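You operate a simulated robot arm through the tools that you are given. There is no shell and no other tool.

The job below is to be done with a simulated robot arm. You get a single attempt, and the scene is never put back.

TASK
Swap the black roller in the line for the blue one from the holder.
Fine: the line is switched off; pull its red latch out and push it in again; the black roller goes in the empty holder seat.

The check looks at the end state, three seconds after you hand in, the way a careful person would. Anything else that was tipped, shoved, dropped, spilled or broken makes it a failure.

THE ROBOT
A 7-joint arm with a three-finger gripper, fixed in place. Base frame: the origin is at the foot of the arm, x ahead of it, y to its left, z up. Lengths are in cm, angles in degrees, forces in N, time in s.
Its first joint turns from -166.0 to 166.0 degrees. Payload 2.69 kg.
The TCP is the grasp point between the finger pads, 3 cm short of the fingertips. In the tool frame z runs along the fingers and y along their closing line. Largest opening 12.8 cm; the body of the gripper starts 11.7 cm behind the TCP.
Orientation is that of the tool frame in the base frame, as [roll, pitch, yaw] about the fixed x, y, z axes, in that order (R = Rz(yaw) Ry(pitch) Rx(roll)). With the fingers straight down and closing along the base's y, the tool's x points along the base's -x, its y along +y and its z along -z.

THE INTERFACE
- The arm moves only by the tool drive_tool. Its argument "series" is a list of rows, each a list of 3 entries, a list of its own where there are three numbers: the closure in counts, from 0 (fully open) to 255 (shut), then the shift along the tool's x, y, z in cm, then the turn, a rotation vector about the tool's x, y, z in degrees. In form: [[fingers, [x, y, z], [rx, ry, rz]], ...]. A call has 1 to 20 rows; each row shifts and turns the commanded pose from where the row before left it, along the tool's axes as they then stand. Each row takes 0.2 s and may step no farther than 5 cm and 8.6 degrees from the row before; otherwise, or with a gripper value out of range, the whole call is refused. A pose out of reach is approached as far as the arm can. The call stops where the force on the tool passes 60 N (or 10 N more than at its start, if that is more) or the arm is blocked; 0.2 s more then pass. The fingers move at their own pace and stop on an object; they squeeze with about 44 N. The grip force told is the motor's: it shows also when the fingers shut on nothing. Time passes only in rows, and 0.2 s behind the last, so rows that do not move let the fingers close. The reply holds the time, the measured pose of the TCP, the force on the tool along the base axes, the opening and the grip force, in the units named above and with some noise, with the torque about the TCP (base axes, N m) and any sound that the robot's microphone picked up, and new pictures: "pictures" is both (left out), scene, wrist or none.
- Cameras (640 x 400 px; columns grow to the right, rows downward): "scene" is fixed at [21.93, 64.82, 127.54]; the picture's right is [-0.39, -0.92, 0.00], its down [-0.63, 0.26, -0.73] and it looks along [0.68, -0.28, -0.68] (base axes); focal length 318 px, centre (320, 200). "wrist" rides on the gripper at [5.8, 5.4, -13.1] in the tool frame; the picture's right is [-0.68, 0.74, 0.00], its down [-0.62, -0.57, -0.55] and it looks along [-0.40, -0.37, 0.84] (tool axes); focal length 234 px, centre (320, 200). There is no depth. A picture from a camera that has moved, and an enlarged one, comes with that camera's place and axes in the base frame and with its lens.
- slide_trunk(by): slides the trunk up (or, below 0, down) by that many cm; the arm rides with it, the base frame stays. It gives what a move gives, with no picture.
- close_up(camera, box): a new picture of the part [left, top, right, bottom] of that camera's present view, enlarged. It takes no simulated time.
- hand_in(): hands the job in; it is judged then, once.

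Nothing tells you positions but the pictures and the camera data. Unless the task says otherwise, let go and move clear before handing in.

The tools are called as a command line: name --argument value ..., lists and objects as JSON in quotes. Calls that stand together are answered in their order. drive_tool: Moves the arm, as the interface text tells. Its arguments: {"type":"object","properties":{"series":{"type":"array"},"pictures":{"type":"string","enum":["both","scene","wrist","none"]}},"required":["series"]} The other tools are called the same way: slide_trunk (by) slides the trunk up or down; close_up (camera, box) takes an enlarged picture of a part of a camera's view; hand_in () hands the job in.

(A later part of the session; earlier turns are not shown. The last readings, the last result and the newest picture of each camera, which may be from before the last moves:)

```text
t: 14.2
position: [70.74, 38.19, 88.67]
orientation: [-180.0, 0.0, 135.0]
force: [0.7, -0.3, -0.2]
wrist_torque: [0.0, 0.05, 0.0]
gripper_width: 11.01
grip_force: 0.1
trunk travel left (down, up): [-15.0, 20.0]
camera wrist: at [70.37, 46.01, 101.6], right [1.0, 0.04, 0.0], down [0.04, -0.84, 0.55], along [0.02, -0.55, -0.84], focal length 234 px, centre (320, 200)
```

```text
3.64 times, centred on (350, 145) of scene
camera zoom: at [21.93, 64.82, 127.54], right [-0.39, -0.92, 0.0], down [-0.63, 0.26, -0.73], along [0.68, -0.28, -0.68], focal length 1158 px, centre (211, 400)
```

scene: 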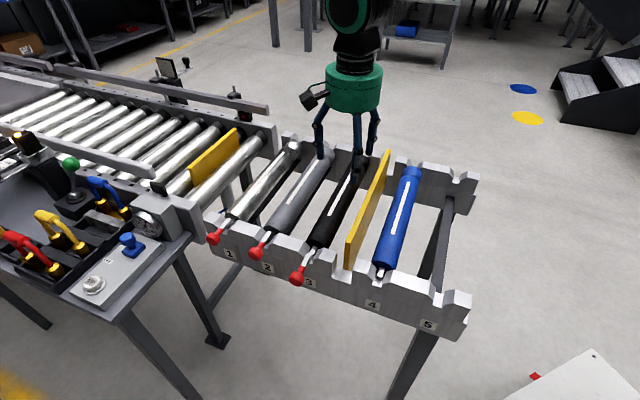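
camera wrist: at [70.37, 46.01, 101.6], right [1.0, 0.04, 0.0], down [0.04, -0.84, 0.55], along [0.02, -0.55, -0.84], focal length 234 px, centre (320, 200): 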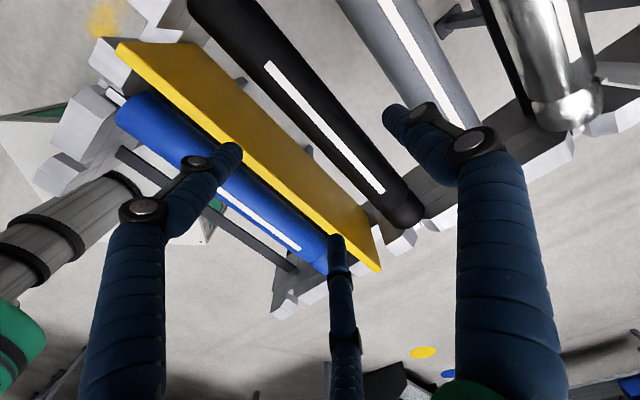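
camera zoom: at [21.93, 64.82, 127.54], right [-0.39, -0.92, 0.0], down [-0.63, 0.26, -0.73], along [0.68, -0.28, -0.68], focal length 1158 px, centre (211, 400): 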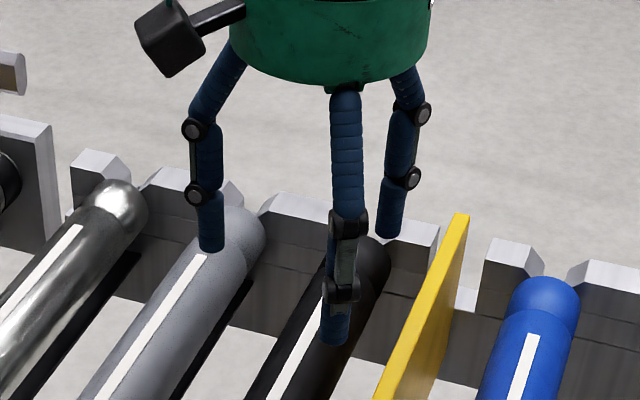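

The label line confirms the black roller's axis at v≈78.1, and the tool stands at u≈23.0, v≈76.95. I'll come down until the fingertips straddle the top of the roller and check the clearances.

drive_tool --series '[[44, [-0.2, 0, 3], [0, 0, 0]], [44, [0, 0, 3], [0, 0, 0]], [44, [0, 0, 2], [0, 0, 0]], [44, [0, 0, 0], [0, 0, 0]]]'

close_up --camera "wrist" --box '[180, 60, 480, 260]'

close_up --camera "scene" --box '[270, 110, 430, 220]'

```text
t: 15.2
position: [70.95, 37.94, 80.75]
orientation: [180.0, 0.0, 135.1]
force: [-0.9, 0.7, -0.3]
wrist_torque: [-0.04, 0.01, -0.06]
gripper_width: 10.57
grip_force: 0.0
trunk travel left (down, up): [-15.0, 20.0]
camera wrist: at [70.61, 45.94, 93.67], right [1.0, 0.04, 0.0], down [0.04, -0.84, 0.55], along [0.02, -0.55, -0.84], focal length 234 px, centre (320, 200)
```

scene: 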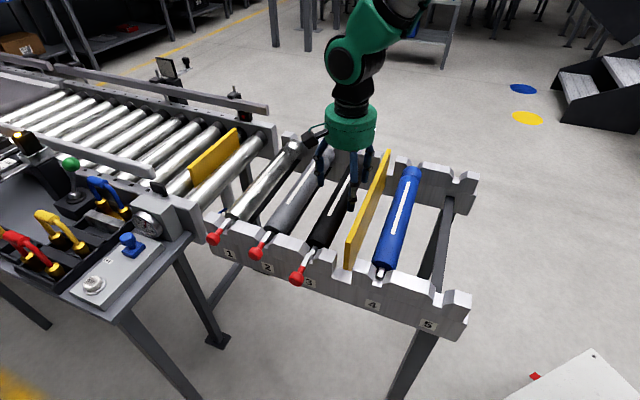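
wrist: 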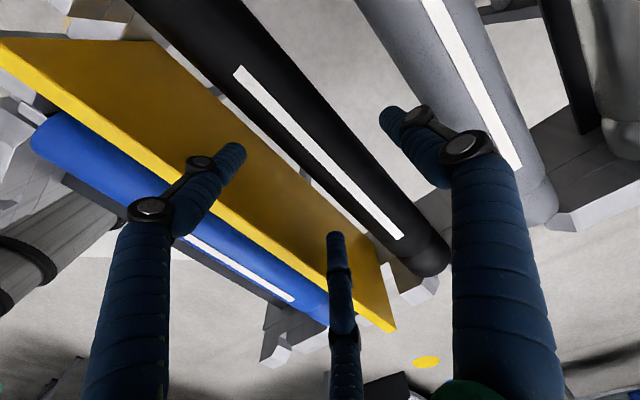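

```text
2.00 times, centred on (330, 160) of wrist
camera zoom: at [70.61, 45.94, 93.67], right [1.0, 0.04, 0.0], down [0.04, -0.84, 0.55], along [0.02, -0.55, -0.84], focal length 468 px, centre (300, 280)
```

zoom: 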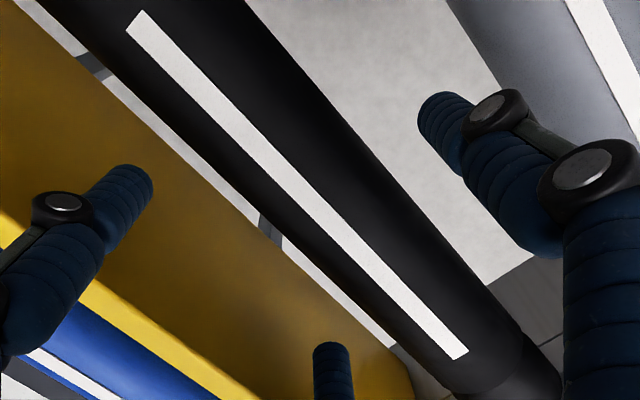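

```text
3.64 times, centred on (350, 165) of scene
camera zoom: at [21.93, 64.82, 127.54], right [-0.39, -0.92, 0.0], down [-0.63, 0.26, -0.73], along [0.68, -0.28, -0.68], focal length 1158 px, centre (211, 327)
```

zoom: 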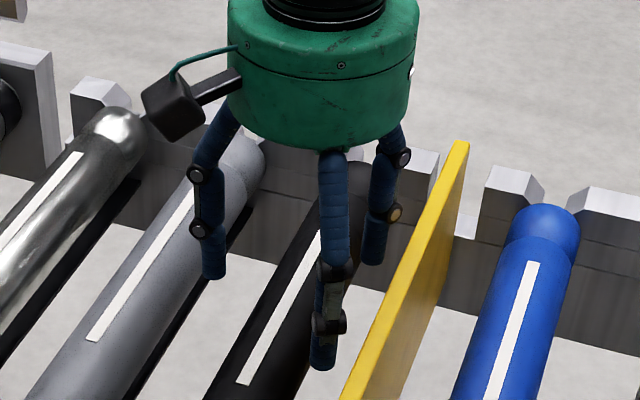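

Clearances look good on both sides of the black roller. I'll go down the remaining 4.4 cm in small rows.

drive_tool --series '[[44, [0, 0, 1], [0, 0, 0]], [44, [0, 0, 1], [0, 0, 0]], [44, [0, 0, 1], [0, 0, 0]], [44, [0, 0, 1], [0, 0, 0]], [44, [0, 0, 0.4], [0, 0, 0]], [44, [0, 0, 0], [0, 0, 0]]]'

close_up --camera "wrist" --box '[180, 60, 480, 260]'

close_up --camera "scene" --box '[270, 110, 430, 220]'

```text
t: 16.6
position: [70.95, 37.97, 76.49]
orientation: [-179.9, 0.1, 134.9]
force: [1.1, 0.5, 0.5]
wrist_torque: [0.0, 0.01, 0.01]
gripper_width: 10.57
grip_force: 0.1
trunk travel left (down, up): [-15.0, 20.0]
camera wrist: at [70.52, 45.94, 89.42], right [1.0, 0.04, 0.0], down [0.04, -0.84, 0.55], along [0.02, -0.55, -0.84], focal length 234 px, centre (320, 200)
```

scene: 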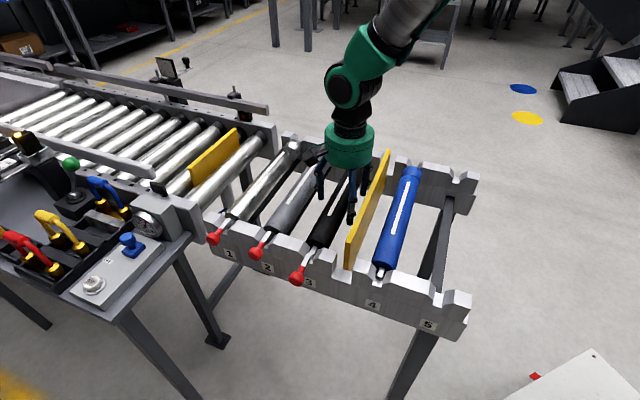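
wrist: 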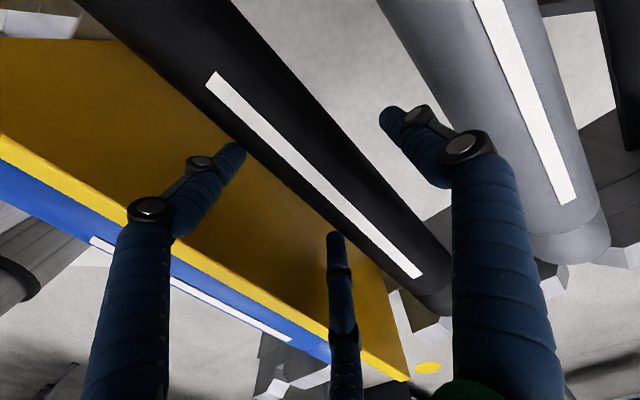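

```text
2.00 times, centred on (330, 160) of wrist
camera zoom: at [70.52, 45.94, 89.42], right [1.0, 0.04, 0.0], down [0.04, -0.84, 0.55], along [0.02, -0.55, -0.84], focal length 468 px, centre (300, 280)
```

zoom: 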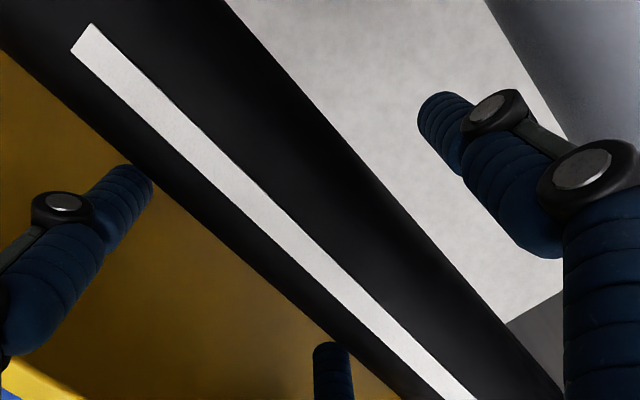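

```text
3.64 times, centred on (350, 165) of scene
camera zoom: at [21.93, 64.82, 127.54], right [-0.39, -0.92, 0.0], down [-0.63, 0.26, -0.73], along [0.68, -0.28, -0.68], focal length 1158 px, centre (211, 327)
```

zoom: 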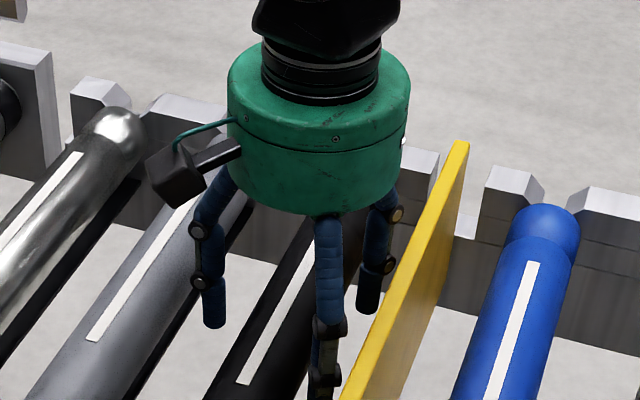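

The fingers are around the roller at axis height with no contact. I'll close in steps and watch for lateral force to see whether both sides touch together.

drive_tool --series '[[80, [0, 0, 0], [0, 0, 0]], [98, [0, 0, 0], [0, 0, 0]], [106, [0, 0, 0], [0, 0, 0]], [112, [0, 0, 0], [0, 0, 0]], [112, [0, 0, 0], [0, 0, 0]]]'

close_up --camera "wrist" --box '[180, 60, 480, 260]'

```text
t: 17.8
position: [70.9, 37.96, 76.4]
orientation: [180.0, 0.1, 135.0]
force: [-2.8, -0.5, 1.1]
wrist_torque: [0.01, 0.03, 0.02]
gripper_width: 7.28
grip_force: 0.6
trunk travel left (down, up): [-15.0, 20.0]
camera wrist: at [70.49, 45.93, 89.42], right [1.0, 0.04, 0.0], down [0.04, -0.84, 0.55], along [0.02, -0.55, -0.84], focal length 234 px, centre (320, 200)
```

scene: 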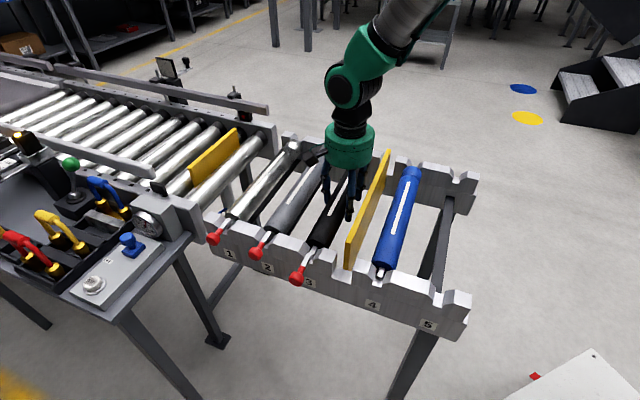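
wrist: 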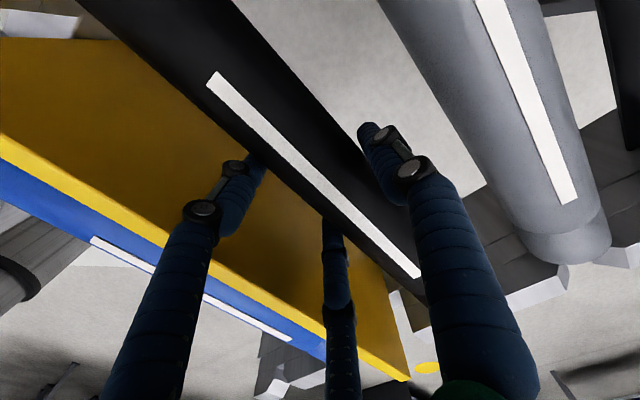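

```text
2.00 times, centred on (330, 160) of wrist
camera zoom: at [70.49, 45.93, 89.42], right [1.0, 0.04, 0.0], down [0.04, -0.84, 0.55], along [0.02, -0.55, -0.84], focal length 468 px, centre (300, 280)
```

zoom: 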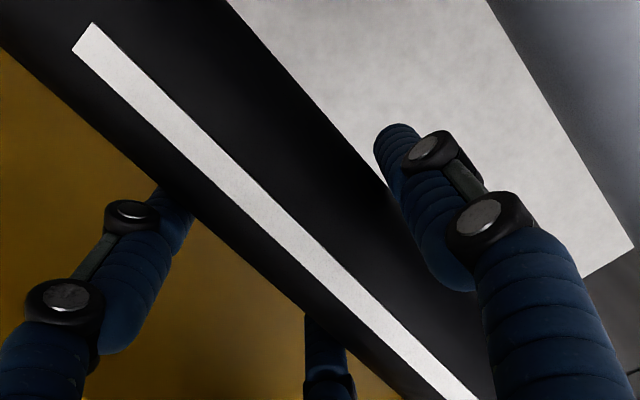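

Contact is just starting, with about 2 N toward -v, so the finger pair touches first by a hair. I'll shift a millimetre or so in -v and close further.

drive_tool --series '[[116, [0, -0.1, 0], [0, 0, 0]], [122, [0, 0, 0], [0, 0, 0]], [122, [0, 0, 0], [0, 0, 0]]]' --pictures "wrist"

close_up --camera "wrist" --box '[180, 60, 480, 260]'

```text
t: 18.6
position: [70.83, 37.96, 76.58]
orientation: [180.0, 0.0, 135.0]
force: [1.8, 2.9, -0.1]
wrist_torque: [0.02, -0.04, 0.03]
gripper_width: 6.99
grip_force: 43.4
trunk travel left (down, up): [-15.0, 20.0]
camera wrist: at [70.44, 45.87, 89.44], right [1.0, 0.04, 0.0], down [0.04, -0.84, 0.55], along [0.02, -0.55, -0.84], focal length 234 px, centre (320, 200)
```

wrist: 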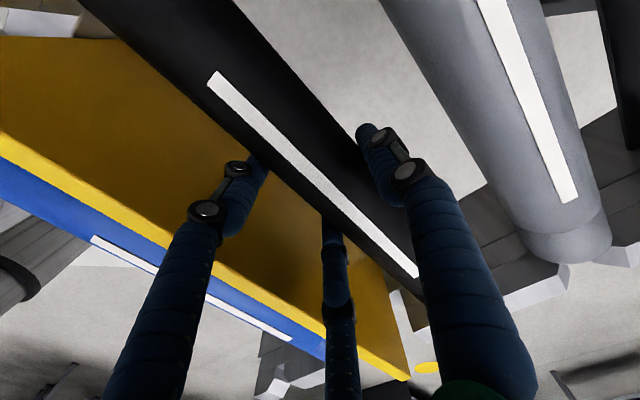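

```text
2.00 times, centred on (330, 160) of wrist
camera zoom: at [70.44, 45.87, 89.44], right [1.0, 0.04, 0.0], down [0.04, -0.84, 0.55], along [0.02, -0.55, -0.84], focal length 468 px, centre (300, 280)
```

zoom: 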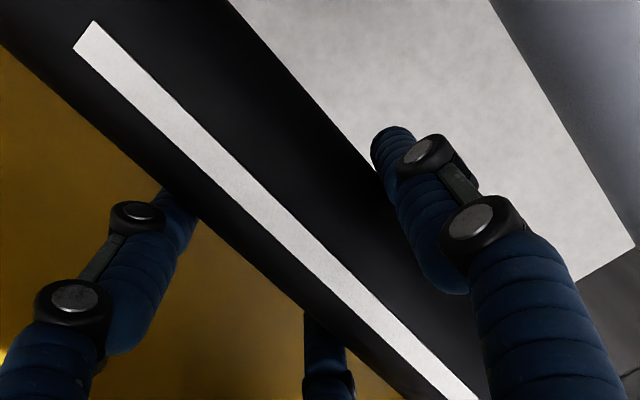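

The grip is firm: stopped at 6.99 cm with 43 N and little side load, so the three-finger model holds. I'll lift gently by half a centimetre and check weight and torque.

drive_tool --series '[[150, [0, 0, 0], [0, 0, 0]], [150, [0, 0, -0.25], [0, 0, 0]], [150, [0, 0, -0.25], [0, 0, 0]], [150, [0, 0, -0.3], [0, 0, 0]], [150, [0, 0, 0], [0, 0, 0]]]'

close_up --camera "scene" --box '[290, 220, 350, 280]'

```text
t: 19.8
position: [70.79, 37.92, 77.31]
orientation: [180.0, 0.0, 135.0]
force: [-1.5, 0.3, -5.4]
wrist_torque: [-0.01, 0.08, 0.06]
gripper_width: 6.96
grip_force: 43.8
trunk travel left (down, up): [-15.0, 20.0]
camera wrist: at [70.44, 45.84, 90.23], right [1.0, 0.04, 0.0], down [0.04, -0.84, 0.55], along [0.02, -0.55, -0.84], focal length 234 px, centre (320, 200)
```

scene: 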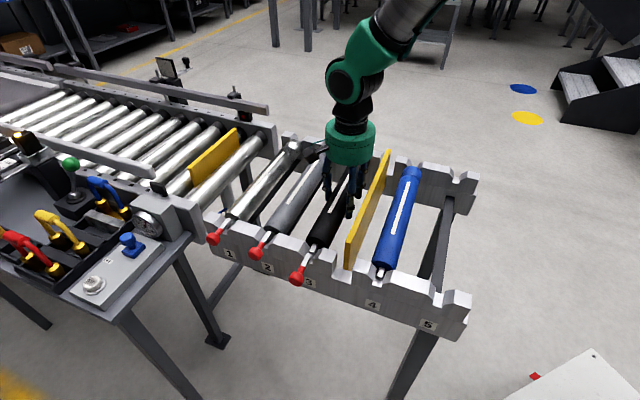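
wrist: 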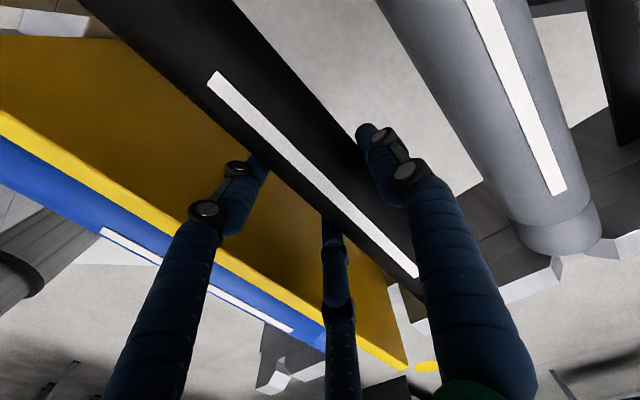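

```text
6.67 times, centred on (320, 250) of scene
camera zoom: at [21.93, 64.82, 127.54], right [-0.39, -0.92, 0.0], down [-0.63, 0.26, -0.73], along [0.68, -0.28, -0.68], focal length 2123 px, centre (320, -133)
```

zoom: 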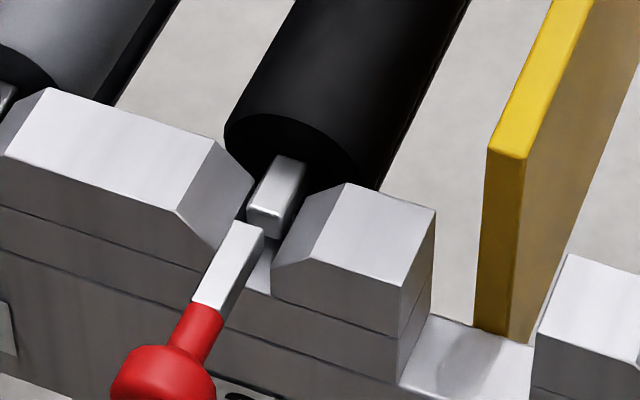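

The roller came free at about 5.5 N with almost no torque, and its spindle clears the latch bar. I'll lift it straight up well above the plate.

drive_tool --series '[[150, [0, 0, -0.5], [0, 0, 0]], [150, [0, 0, -1], [0, 0, 0]], [150, [0, 0, -1.5], [0, 0, 0]], [150, [0, 0, -2], [0, 0, 0]], [150, [0, 0, -2], [0, 0, 0]], [150, [0, 0, -2], [0, 0, 0]], [150, [0, 0, -2], [0, 0, 0]], [150, [0, 0, -0.5], [0, 0, 0]], [150, [0, 0, 0], [0, 0, 0]]]'

close_up --camera "scene" --box '[400, 270, 480, 330]'

close_up --camera "scene" --box '[300, 235, 380, 285]'

close_up --camera "scene" --box '[410, 150, 490, 210]'

```text
t: 21.8
position: [70.78, 37.77, 88.76]
orientation: [180.0, 0.0, 135.0]
force: [-0.4, 0.4, -5.7]
wrist_torque: [-0.02, 0.06, -0.01]
gripper_width: 6.93
grip_force: 43.9
trunk travel left (down, up): [-15.0, 20.0]
camera wrist: at [70.4, 45.73, 101.66], right [1.0, 0.04, 0.0], down [0.04, -0.84, 0.55], along [0.02, -0.55, -0.84], focal length 234 px, centre (320, 200)
```

scene: 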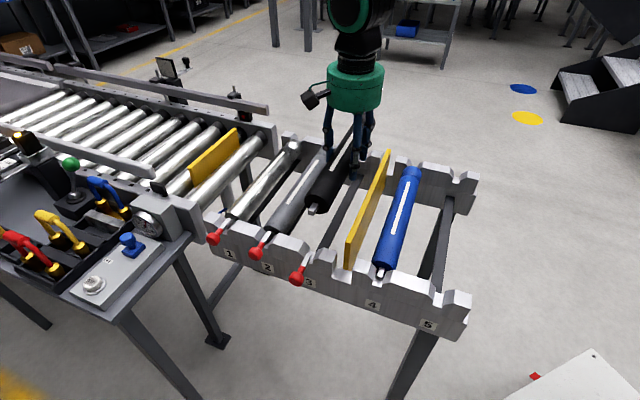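
wrist: 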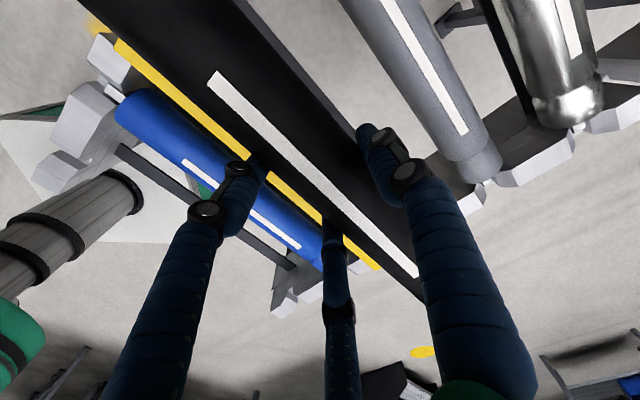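

```text
6.67 times, centred on (440, 300) of scene
camera zoom: at [21.93, 64.82, 127.54], right [-0.39, -0.92, 0.0], down [-0.63, 0.26, -0.73], along [0.68, -0.28, -0.68], focal length 2123 px, centre (-480, -467)
```

zoom: 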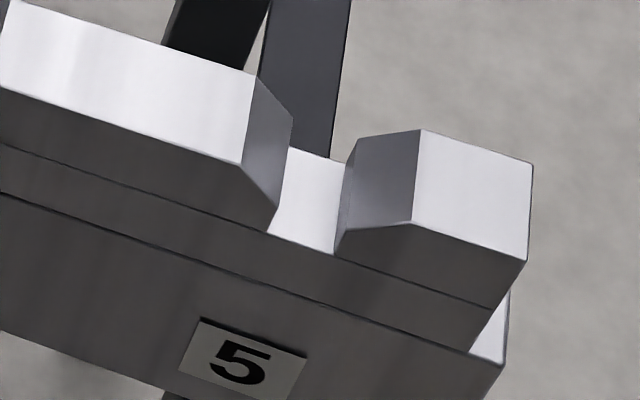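

```text
8.00 times, centred on (340, 260) of scene
camera zoom: at [21.93, 64.82, 127.54], right [-0.39, -0.92, 0.0], down [-0.63, 0.26, -0.73], along [0.68, -0.28, -0.68], focal length 2548 px, centre (160, -280)
```

zoom: 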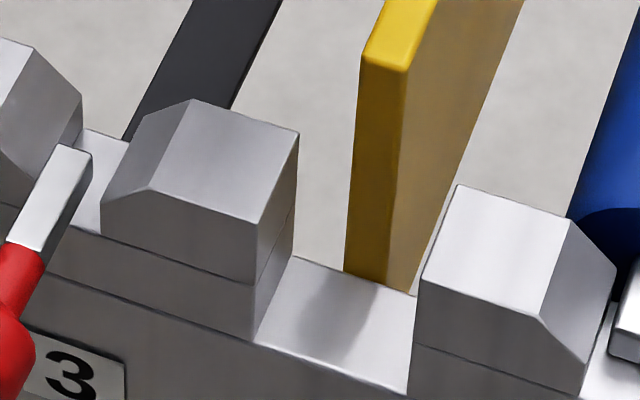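

```text
6.67 times, centred on (450, 180) of scene
camera zoom: at [21.93, 64.82, 127.54], right [-0.39, -0.92, 0.0], down [-0.63, 0.26, -0.73], along [0.68, -0.28, -0.68], focal length 2123 px, centre (-547, 333)
```

zoom: 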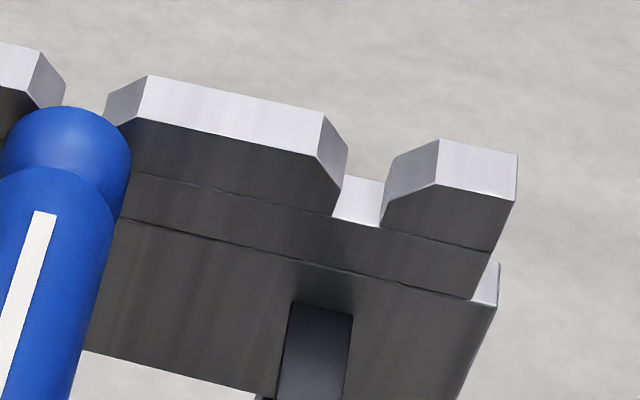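

Everything is hanging steadily at z≈88.7. Seat 5 measures v≈53.3, so I'll carry the roller 24.7 cm along -v, over the plate and the blue roller.

drive_tool --series '[[150, [0, -2, 0], [0, 0, 0]], [150, [0, -3.2, 0], [0, 0, 0]], [150, [0, -3.2, 0], [0, 0, 0]], [150, [0, -3.2, 0], [0, 0, 0]], [150, [0, -3.2, 0], [0, 0, 0]], [150, [0, -3.2, 0], [0, 0, 0]], [150, [0, -3.2, 0], [0, 0, 0]], [150, [0, -2.5, 0], [0, 0, 0]], [150, [0, -1, 0], [0, 0, 0]], [150, [0, 0, 0], [0, 0, 0]], [150, [0, 0, 0], [0, 0, 0]]]'

close_up --camera "scene" --box '[360, 230, 480, 340]'

close_up --camera "scene" --box '[390, 110, 510, 210]'

```text
t: 24.2
position: [53.38, 20.36, 88.91]
orientation: [180.0, -0.1, 135.0]
force: [1.0, -0.7, -5.8]
wrist_torque: [0.02, 0.08, 0.0]
gripper_width: 6.96
grip_force: 44.2
trunk travel left (down, up): [-15.0, 20.0]
camera wrist: at [52.96, 28.38, 101.77], right [1.0, 0.04, 0.0], down [0.04, -0.84, 0.55], along [0.02, -0.55, -0.84], focal length 234 px, centre (320, 200)
```

scene: 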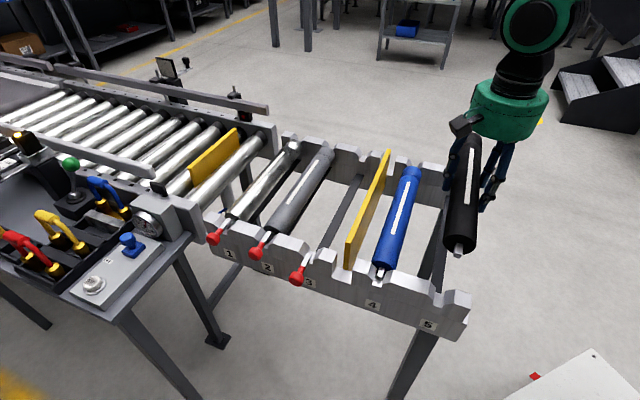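
wrist: 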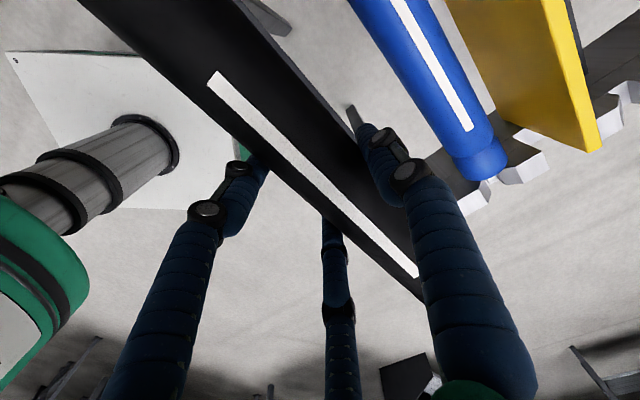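

```text
3.64 times, centred on (420, 285) of scene
camera zoom: at [21.93, 64.82, 127.54], right [-0.39, -0.92, 0.0], down [-0.63, 0.26, -0.73], along [0.68, -0.28, -0.68], focal length 1158 px, centre (-44, -109)
```

zoom: 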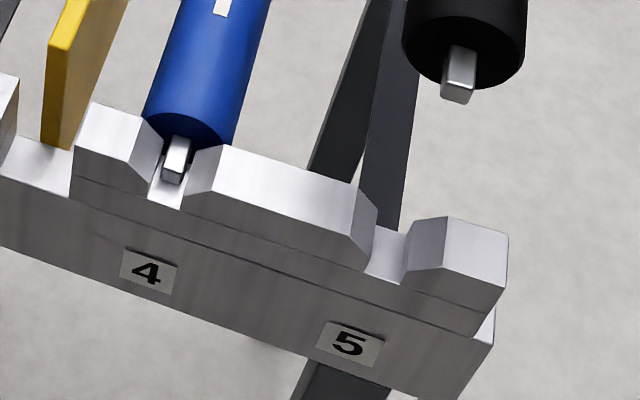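

```text
4.00 times, centred on (450, 160) of scene
camera zoom: at [21.93, 64.82, 127.54], right [-0.39, -0.92, 0.0], down [-0.63, 0.26, -0.73], along [0.68, -0.28, -0.68], focal length 1274 px, centre (-200, 360)
```

zoom: 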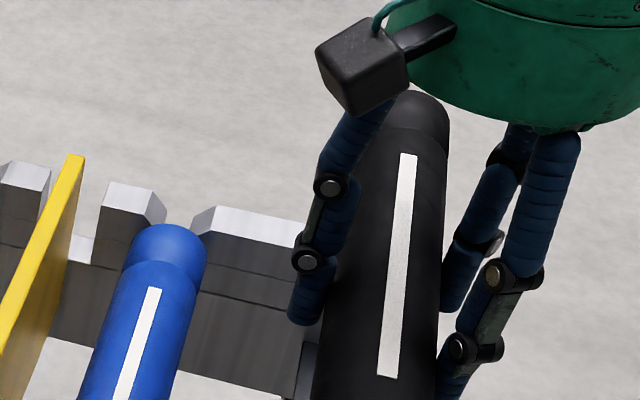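

The roller hangs above seat 5, its spindle at v≈53.4 against the seat's 53.2–53.5. I'll lower to just above the slots and check.

drive_tool --series '[[150, [0, 0, 1.5], [0, 0, 0]], [150, [0, 0, 2.5], [0, 0, 0]], [150, [0, 0, 2.5], [0, 0, 0]], [150, [0, 0, 1.5], [0, 0, 0]], [150, [0, 0, 0.8], [0, 0, 0]], [150, [0, 0, 0], [0, 0, 0]]]'

close_up --camera "scene" --box '[390, 240, 480, 320]'

close_up --camera "scene" --box '[400, 130, 500, 210]'

close_up --camera "wrist" --box '[340, 200, 540, 330]'

```text
t: 25.6
position: [53.37, 20.39, 80.01]
orientation: [-179.9, 0.0, 135.0]
force: [-0.1, -0.2, -5.5]
wrist_torque: [0.0, 0.06, 0.02]
gripper_width: 6.92
grip_force: 44.5
trunk travel left (down, up): [-15.0, 20.0]
camera wrist: at [52.96, 28.37, 92.97], right [1.0, 0.04, 0.0], down [0.04, -0.84, 0.55], along [0.02, -0.55, -0.84], focal length 234 px, centre (320, 200)
```

scene: 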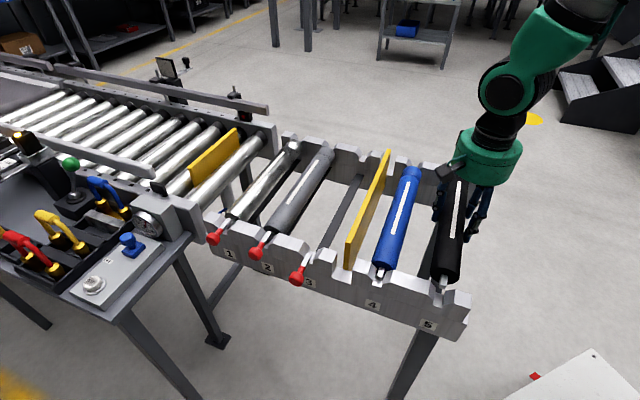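
wrist: 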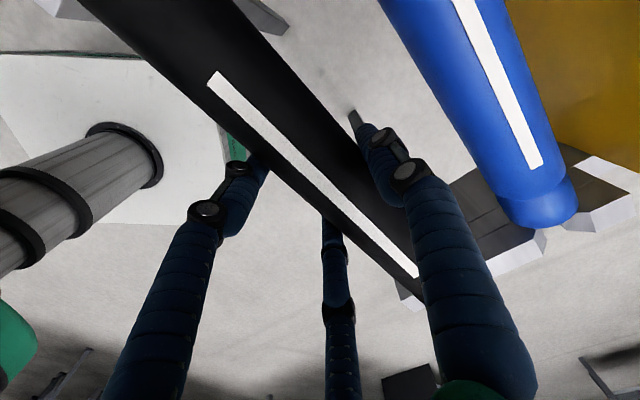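

```text
5.00 times, centred on (435, 280) of scene
camera zoom: at [21.93, 64.82, 127.54], right [-0.39, -0.92, 0.0], down [-0.63, 0.26, -0.73], along [0.68, -0.28, -0.68], focal length 1592 px, centre (-255, -200)
```

zoom: 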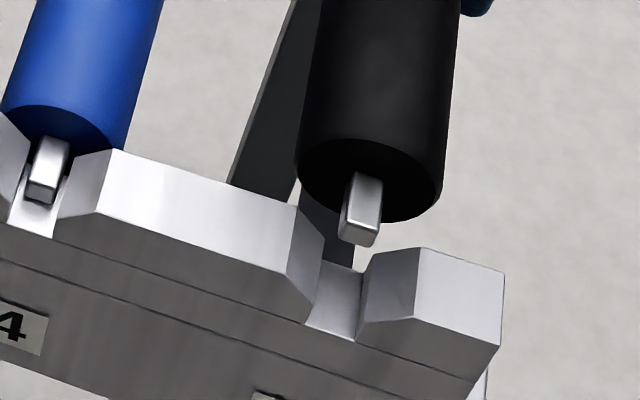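

```text
5.00 times, centred on (450, 170) of scene
camera zoom: at [21.93, 64.82, 127.54], right [-0.39, -0.92, 0.0], down [-0.63, 0.26, -0.73], along [0.68, -0.28, -0.68], focal length 1592 px, centre (-330, 350)
```

zoom: 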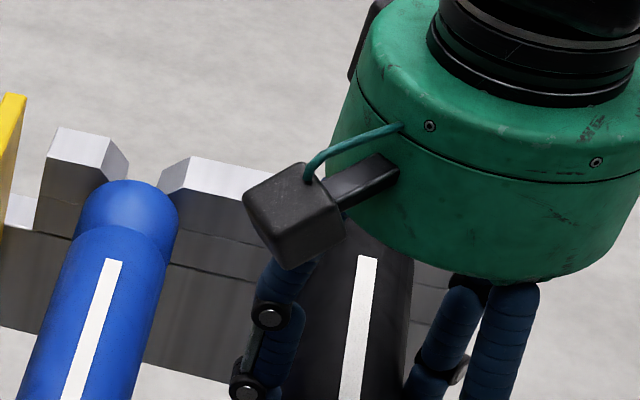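

```text
3.08 times, centred on (440, 265) of wrist
camera zoom: at [52.96, 28.37, 92.97], right [1.0, 0.04, 0.0], down [0.04, -0.84, 0.55], along [0.02, -0.55, -0.84], focal length 720 px, centre (-49, 0)
```

zoom: 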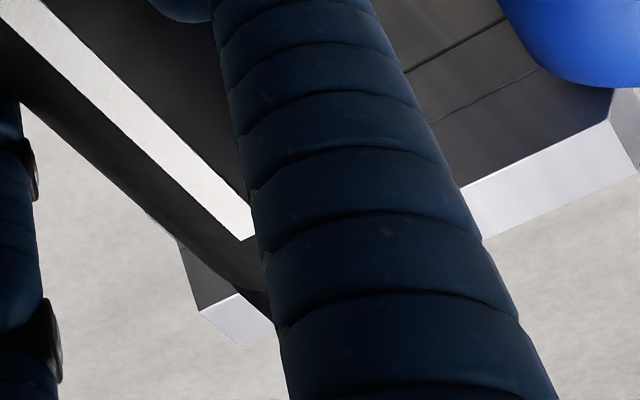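

The spindle is about to enter, perhaps 1–2 mm toward +v of the slot centre. I'll nudge by a millimetre and lower slowly into the chamfered slots.

drive_tool --series '[[150, [0, -0.12, 0.4], [0, 0, 0]], [150, [0, 0, 0.5], [0, 0, 0]], [150, [0, 0, 0.5], [0, 0, 0]], [150, [0, 0, 0.5], [0, 0, 0]], [150, [0, 0, 0.5], [0, 0, 0]], [150, [0, 0, 0], [0, 0, 0]]]'

close_up --camera "scene" --box '[390, 240, 480, 320]'

```text
t: 27.0
position: [53.23, 20.46, 77.58]
orientation: [179.9, 0.0, 135.0]
force: [-0.8, 0.3, -5.9]
wrist_torque: [0.02, 0.08, 0.05]
gripper_width: 6.93
grip_force: 43.6
trunk travel left (down, up): [-15.0, 20.0]
camera wrist: at [52.83, 28.28, 90.46], right [1.0, 0.04, 0.0], down [0.04, -0.84, 0.55], along [0.02, -0.55, -0.84], focal length 234 px, centre (320, 200)
```

scene: 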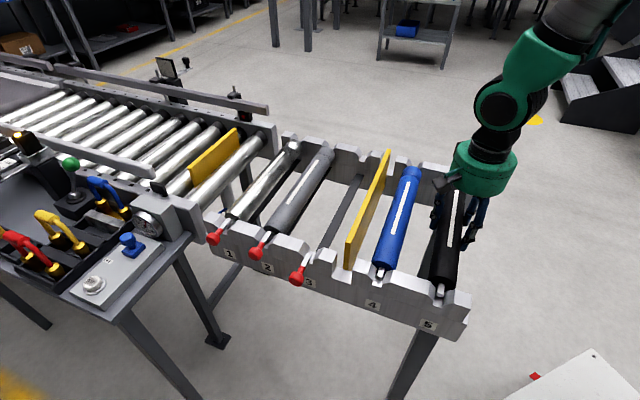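
wrist: 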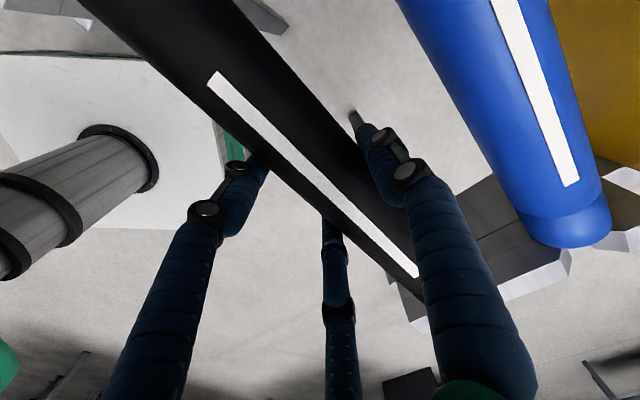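

```text
5.00 times, centred on (435, 280) of scene
camera zoom: at [21.93, 64.82, 127.54], right [-0.39, -0.92, 0.0], down [-0.63, 0.26, -0.73], along [0.68, -0.28, -0.68], focal length 1592 px, centre (-255, -200)
```

zoom: 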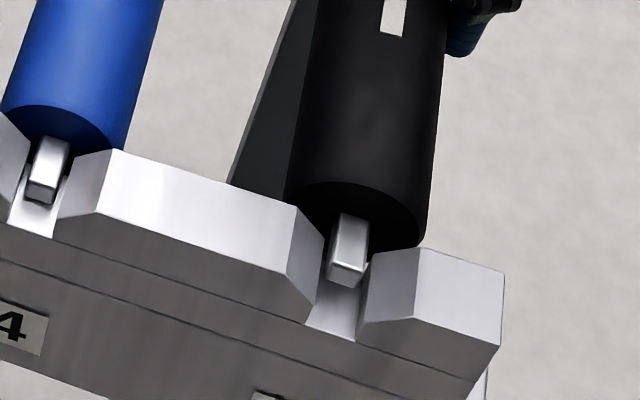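

The spindle has entered the slot cleanly and the weight still hangs on the hand. I'll lower the last centimetre or so until the seat takes the load.

drive_tool --series '[[150, [0, 0, 0.4], [0, 0, 0]], [150, [0, 0, 0.4], [0, 0, 0]], [150, [0, 0, 0.3], [0, 0, 0]], [150, [0, 0, 0], [0, 0, 0]]]'

close_up --camera "scene" --box '[390, 240, 480, 320]'

```text
t: 28.0
position: [53.18, 20.3, 76.46]
orientation: [-180.0, -0.1, 135.0]
force: [-3.8, -0.5, 3.8]
wrist_torque: [0.02, -0.02, -0.33]
gripper_width: 6.96
grip_force: 44.1
trunk travel left (down, up): [-15.0, 20.0]
camera wrist: at [52.81, 28.28, 89.45], right [1.0, 0.04, 0.0], down [0.04, -0.84, 0.55], along [0.02, -0.55, -0.84], focal length 234 px, centre (320, 200)
```

scene: 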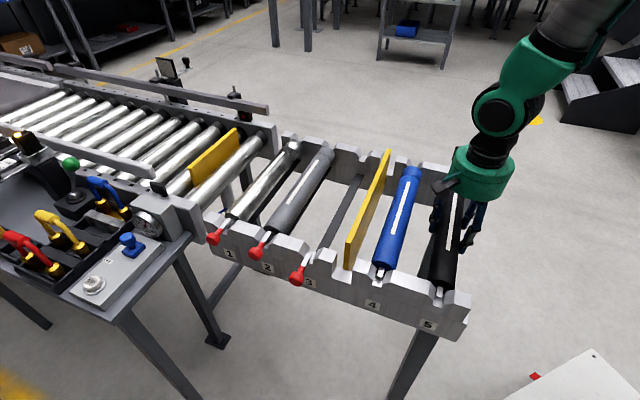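
wrist: 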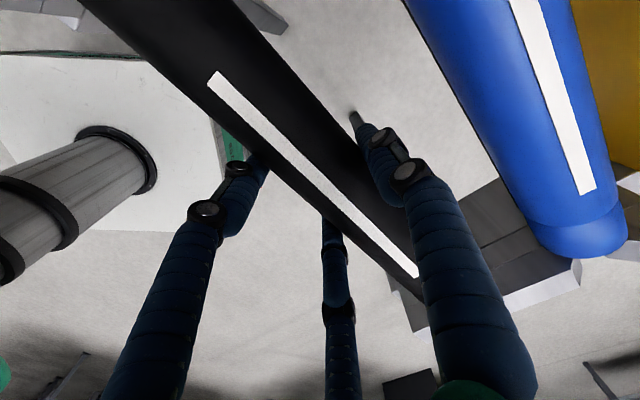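

```text
5.00 times, centred on (435, 280) of scene
camera zoom: at [21.93, 64.82, 127.54], right [-0.39, -0.92, 0.0], down [-0.63, 0.26, -0.73], along [0.68, -0.28, -0.68], focal length 1592 px, centre (-255, -200)
```

zoom: 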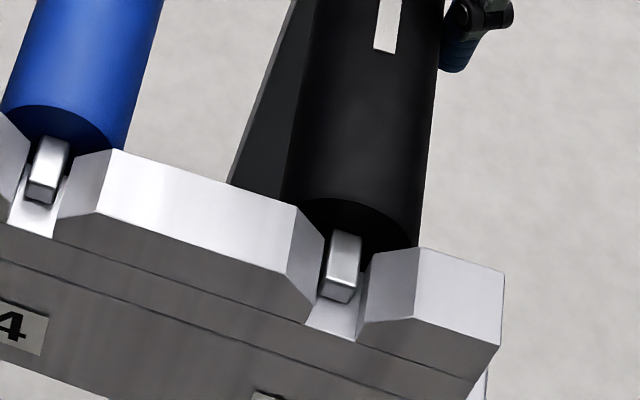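

The seat now carries the roller, with force reversed to about +4 N and the spindle as deep as the blue one's. I'll open the fingers gently, then rise straight up.

drive_tool --series '[[112, [0, 0, 0], [0, 0, 0]], [100, [0, 0, 0], [0, 0, 0]], [80, [0, 0, 0], [0, 0, 0]], [60, [0, 0, 0], [0, 0, 0]], [44, [0, 0, 0], [0, 0, 0]], [44, [0, 0, 0], [0, 0, 0]]]'

close_up --camera "scene" --box '[390, 240, 480, 320]'

close_up --camera "wrist" --box '[180, 60, 480, 300]'

```text
t: 29.4
position: [53.2, 20.29, 76.55]
orientation: [180.0, -0.1, 135.0]
force: [0.7, -0.3, 0.0]
wrist_torque: [0.0, -0.03, -0.04]
gripper_width: 10.59
grip_force: 0.1
trunk travel left (down, up): [-15.0, 20.0]
camera wrist: at [52.83, 28.28, 89.43], right [1.0, 0.04, 0.0], down [0.04, -0.84, 0.55], along [0.02, -0.55, -0.84], focal length 234 px, centre (320, 200)
```

scene: 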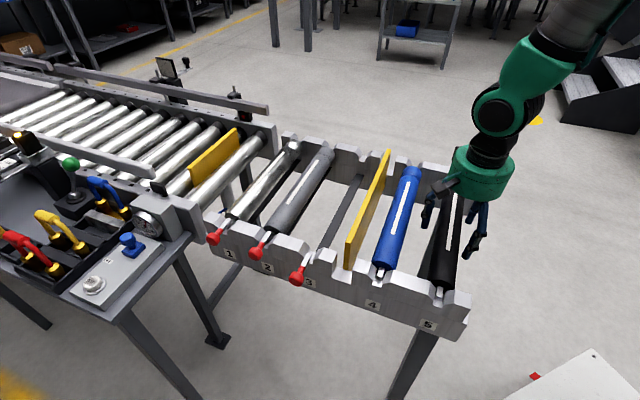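
wrist: 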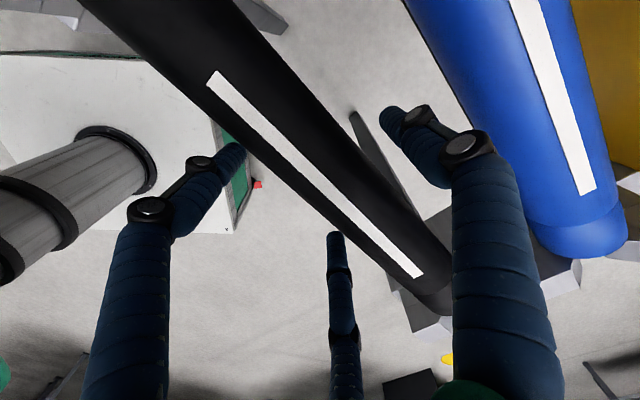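

```text
5.00 times, centred on (435, 280) of scene
camera zoom: at [21.93, 64.82, 127.54], right [-0.39, -0.92, 0.0], down [-0.63, 0.26, -0.73], along [0.68, -0.28, -0.68], focal length 1592 px, centre (-255, -200)
```

zoom: 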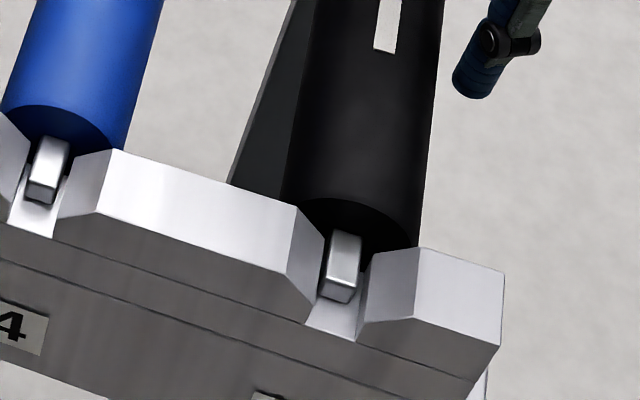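

```text
1.67 times, centred on (330, 180) of wrist
camera zoom: at [52.83, 28.28, 89.43], right [1.0, 0.04, 0.0], down [0.04, -0.84, 0.55], along [0.02, -0.55, -0.84], focal length 390 px, centre (303, 233)
```

zoom: 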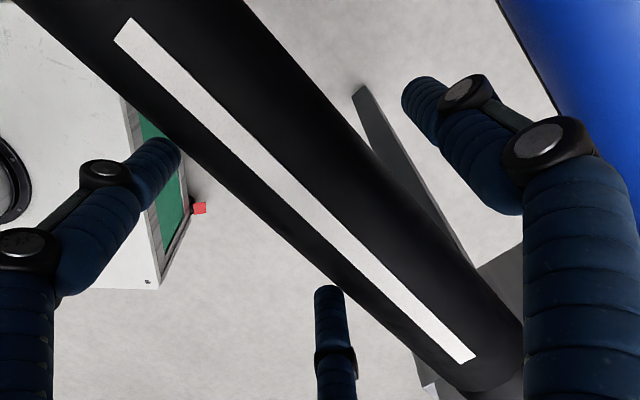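

The black roller rests in seat 5 with the fingers free of it. I'll rise straight up and move 10.9 cm along +v to stand over the blue roller.

drive_tool --series '[[44, [0, 0, -2], [0, 0, 0]], [44, [0, 0, -3], [0, 0, 0]], [44, [0, 0, -3.5], [0, 0, 0]], [44, [0, 0, -3.5], [0, 0, 0]], [56, [0, 3.5, 0], [0, 0, 0]], [56, [0, 3.7, 0], [0, 0, 0]], [56, [0, 3.7, 0], [0, 0, 0]], [56, [0, 0, 0], [0, 0, 0]]]'

close_up --camera "scene" --box '[390, 240, 480, 320]'

close_up --camera "wrist" --box '[180, 60, 480, 260]'

close_up --camera "scene" --box '[370, 130, 490, 230]'

```text
t: 31.2
position: [60.83, 28.05, 88.61]
orientation: [180.0, -0.1, 135.0]
force: [-0.5, 0.3, -0.7]
wrist_torque: [-0.02, 0.0, -0.02]
gripper_width: 10.02
grip_force: 0.0
trunk travel left (down, up): [-15.0, 20.0]
camera wrist: at [60.49, 36.01, 101.52], right [1.0, 0.04, 0.0], down [0.04, -0.84, 0.55], along [0.02, -0.55, -0.84], focal length 234 px, centre (320, 200)
```

scene: 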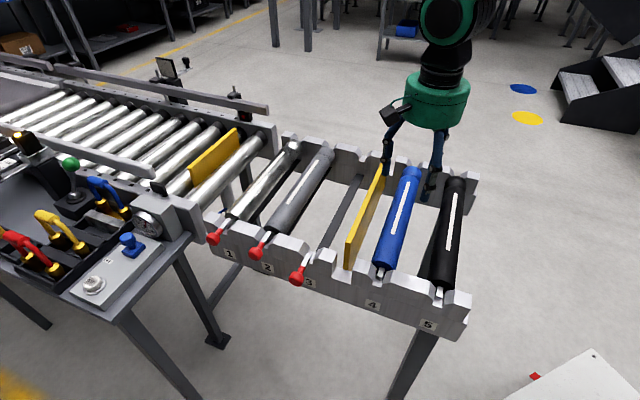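
wrist: 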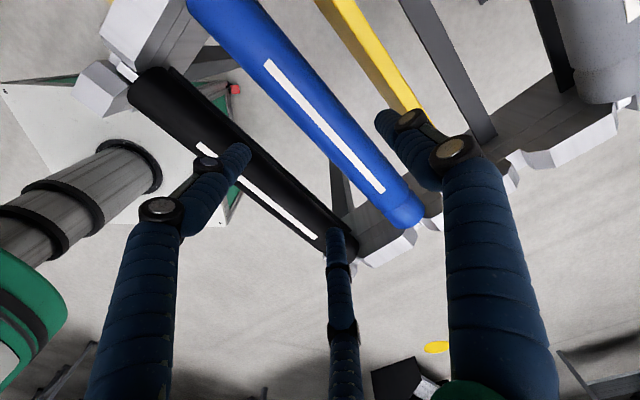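

```text
5.00 times, centred on (435, 280) of scene
camera zoom: at [21.93, 64.82, 127.54], right [-0.39, -0.92, 0.0], down [-0.63, 0.26, -0.73], along [0.68, -0.28, -0.68], focal length 1592 px, centre (-255, -200)
```

zoom: 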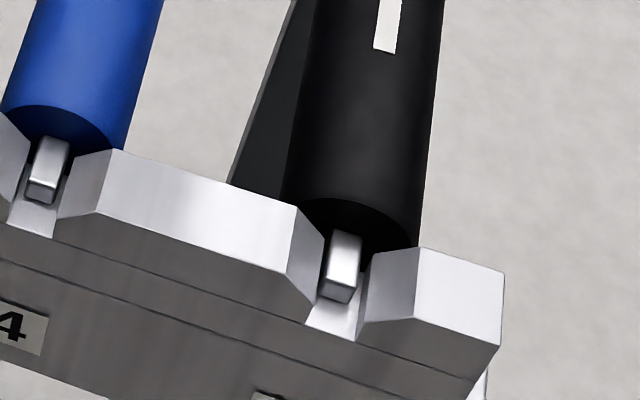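

```text
2.00 times, centred on (330, 160) of wrist
camera zoom: at [60.49, 36.01, 101.52], right [1.0, 0.04, 0.0], down [0.04, -0.84, 0.55], along [0.02, -0.55, -0.84], focal length 468 px, centre (300, 280)
```

zoom: 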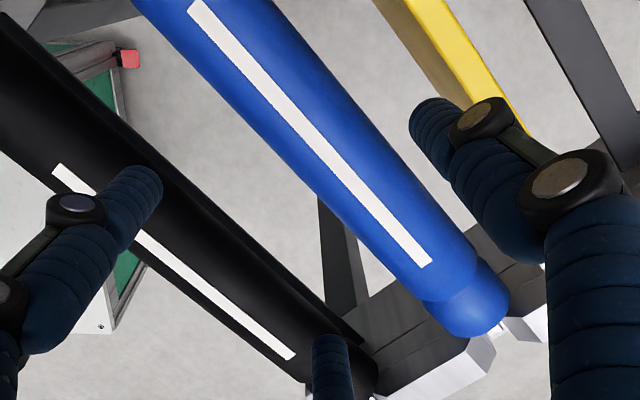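

```text
4.00 times, centred on (430, 180) of scene
camera zoom: at [21.93, 64.82, 127.54], right [-0.39, -0.92, 0.0], down [-0.63, 0.26, -0.73], along [0.68, -0.28, -0.68], focal length 1274 px, centre (-120, 280)
```

zoom: 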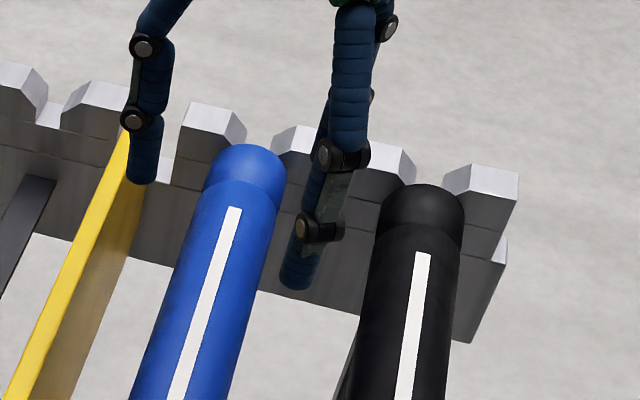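

The black roller sits squarely in seat 5 at the same depth as the blue in seat 4. The blue axis is at v≈64.2 and the tool at v≈62.85, so I'll lower around it.

drive_tool --series '[[56, [-0.1, 0, 3], [0, 0, 0]], [56, [0, 0, 3], [0, 0, 0]], [56, [0, 0, 2], [0, 0, 0]], [56, [0, 0, 0], [0, 0, 0]]]'

close_up --camera "wrist" --box '[180, 60, 480, 260]'

close_up --camera "scene" --box '[350, 130, 480, 230]'

```text
t: 32.2
position: [60.95, 27.76, 80.46]
orientation: [179.9, 0.0, 135.0]
force: [0.1, -0.2, -1.0]
wrist_torque: [0.02, 0.01, -0.03]
gripper_width: 10.0
grip_force: 0.2
trunk travel left (down, up): [-15.0, 20.0]
camera wrist: at [60.68, 35.78, 93.39], right [1.0, 0.04, 0.0], down [0.04, -0.84, 0.55], along [0.02, -0.55, -0.84], focal length 234 px, centre (320, 200)
```

scene: 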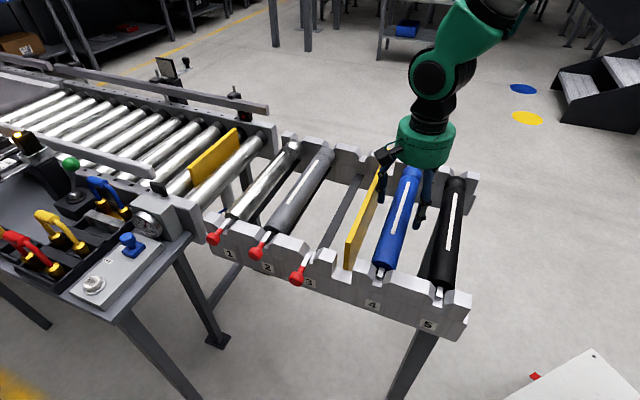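
wrist: 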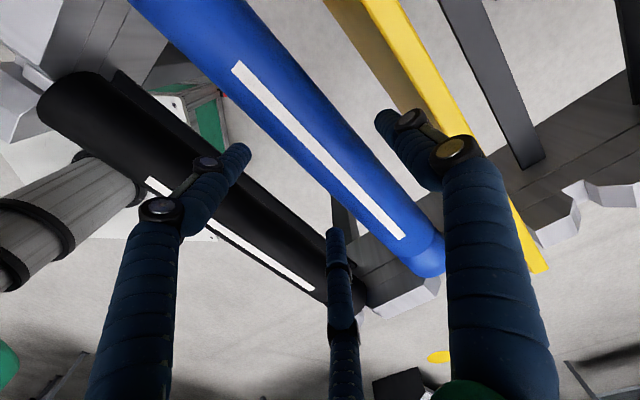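

```text
2.00 times, centred on (330, 160) of wrist
camera zoom: at [60.68, 35.78, 93.39], right [1.0, 0.04, 0.0], down [0.04, -0.84, 0.55], along [0.02, -0.55, -0.84], focal length 468 px, centre (300, 280)
```

zoom: 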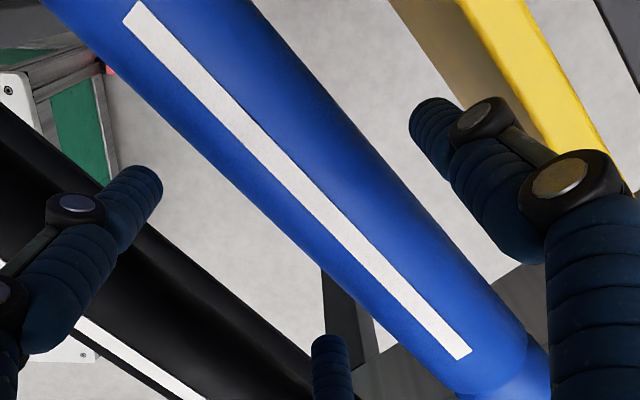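

```text
4.00 times, centred on (415, 180) of scene
camera zoom: at [21.93, 64.82, 127.54], right [-0.39, -0.92, 0.0], down [-0.63, 0.26, -0.73], along [0.68, -0.28, -0.68], focal length 1274 px, centre (-60, 280)
```

zoom: 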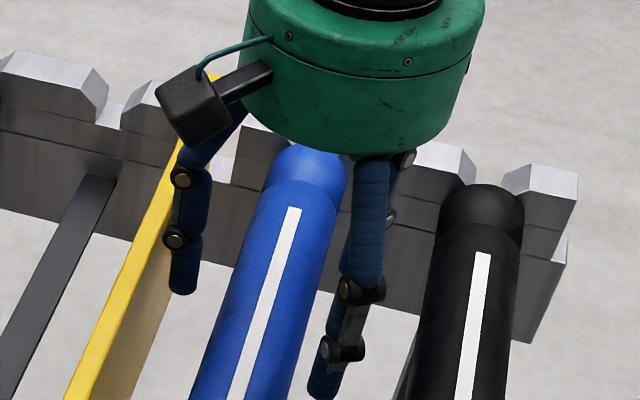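

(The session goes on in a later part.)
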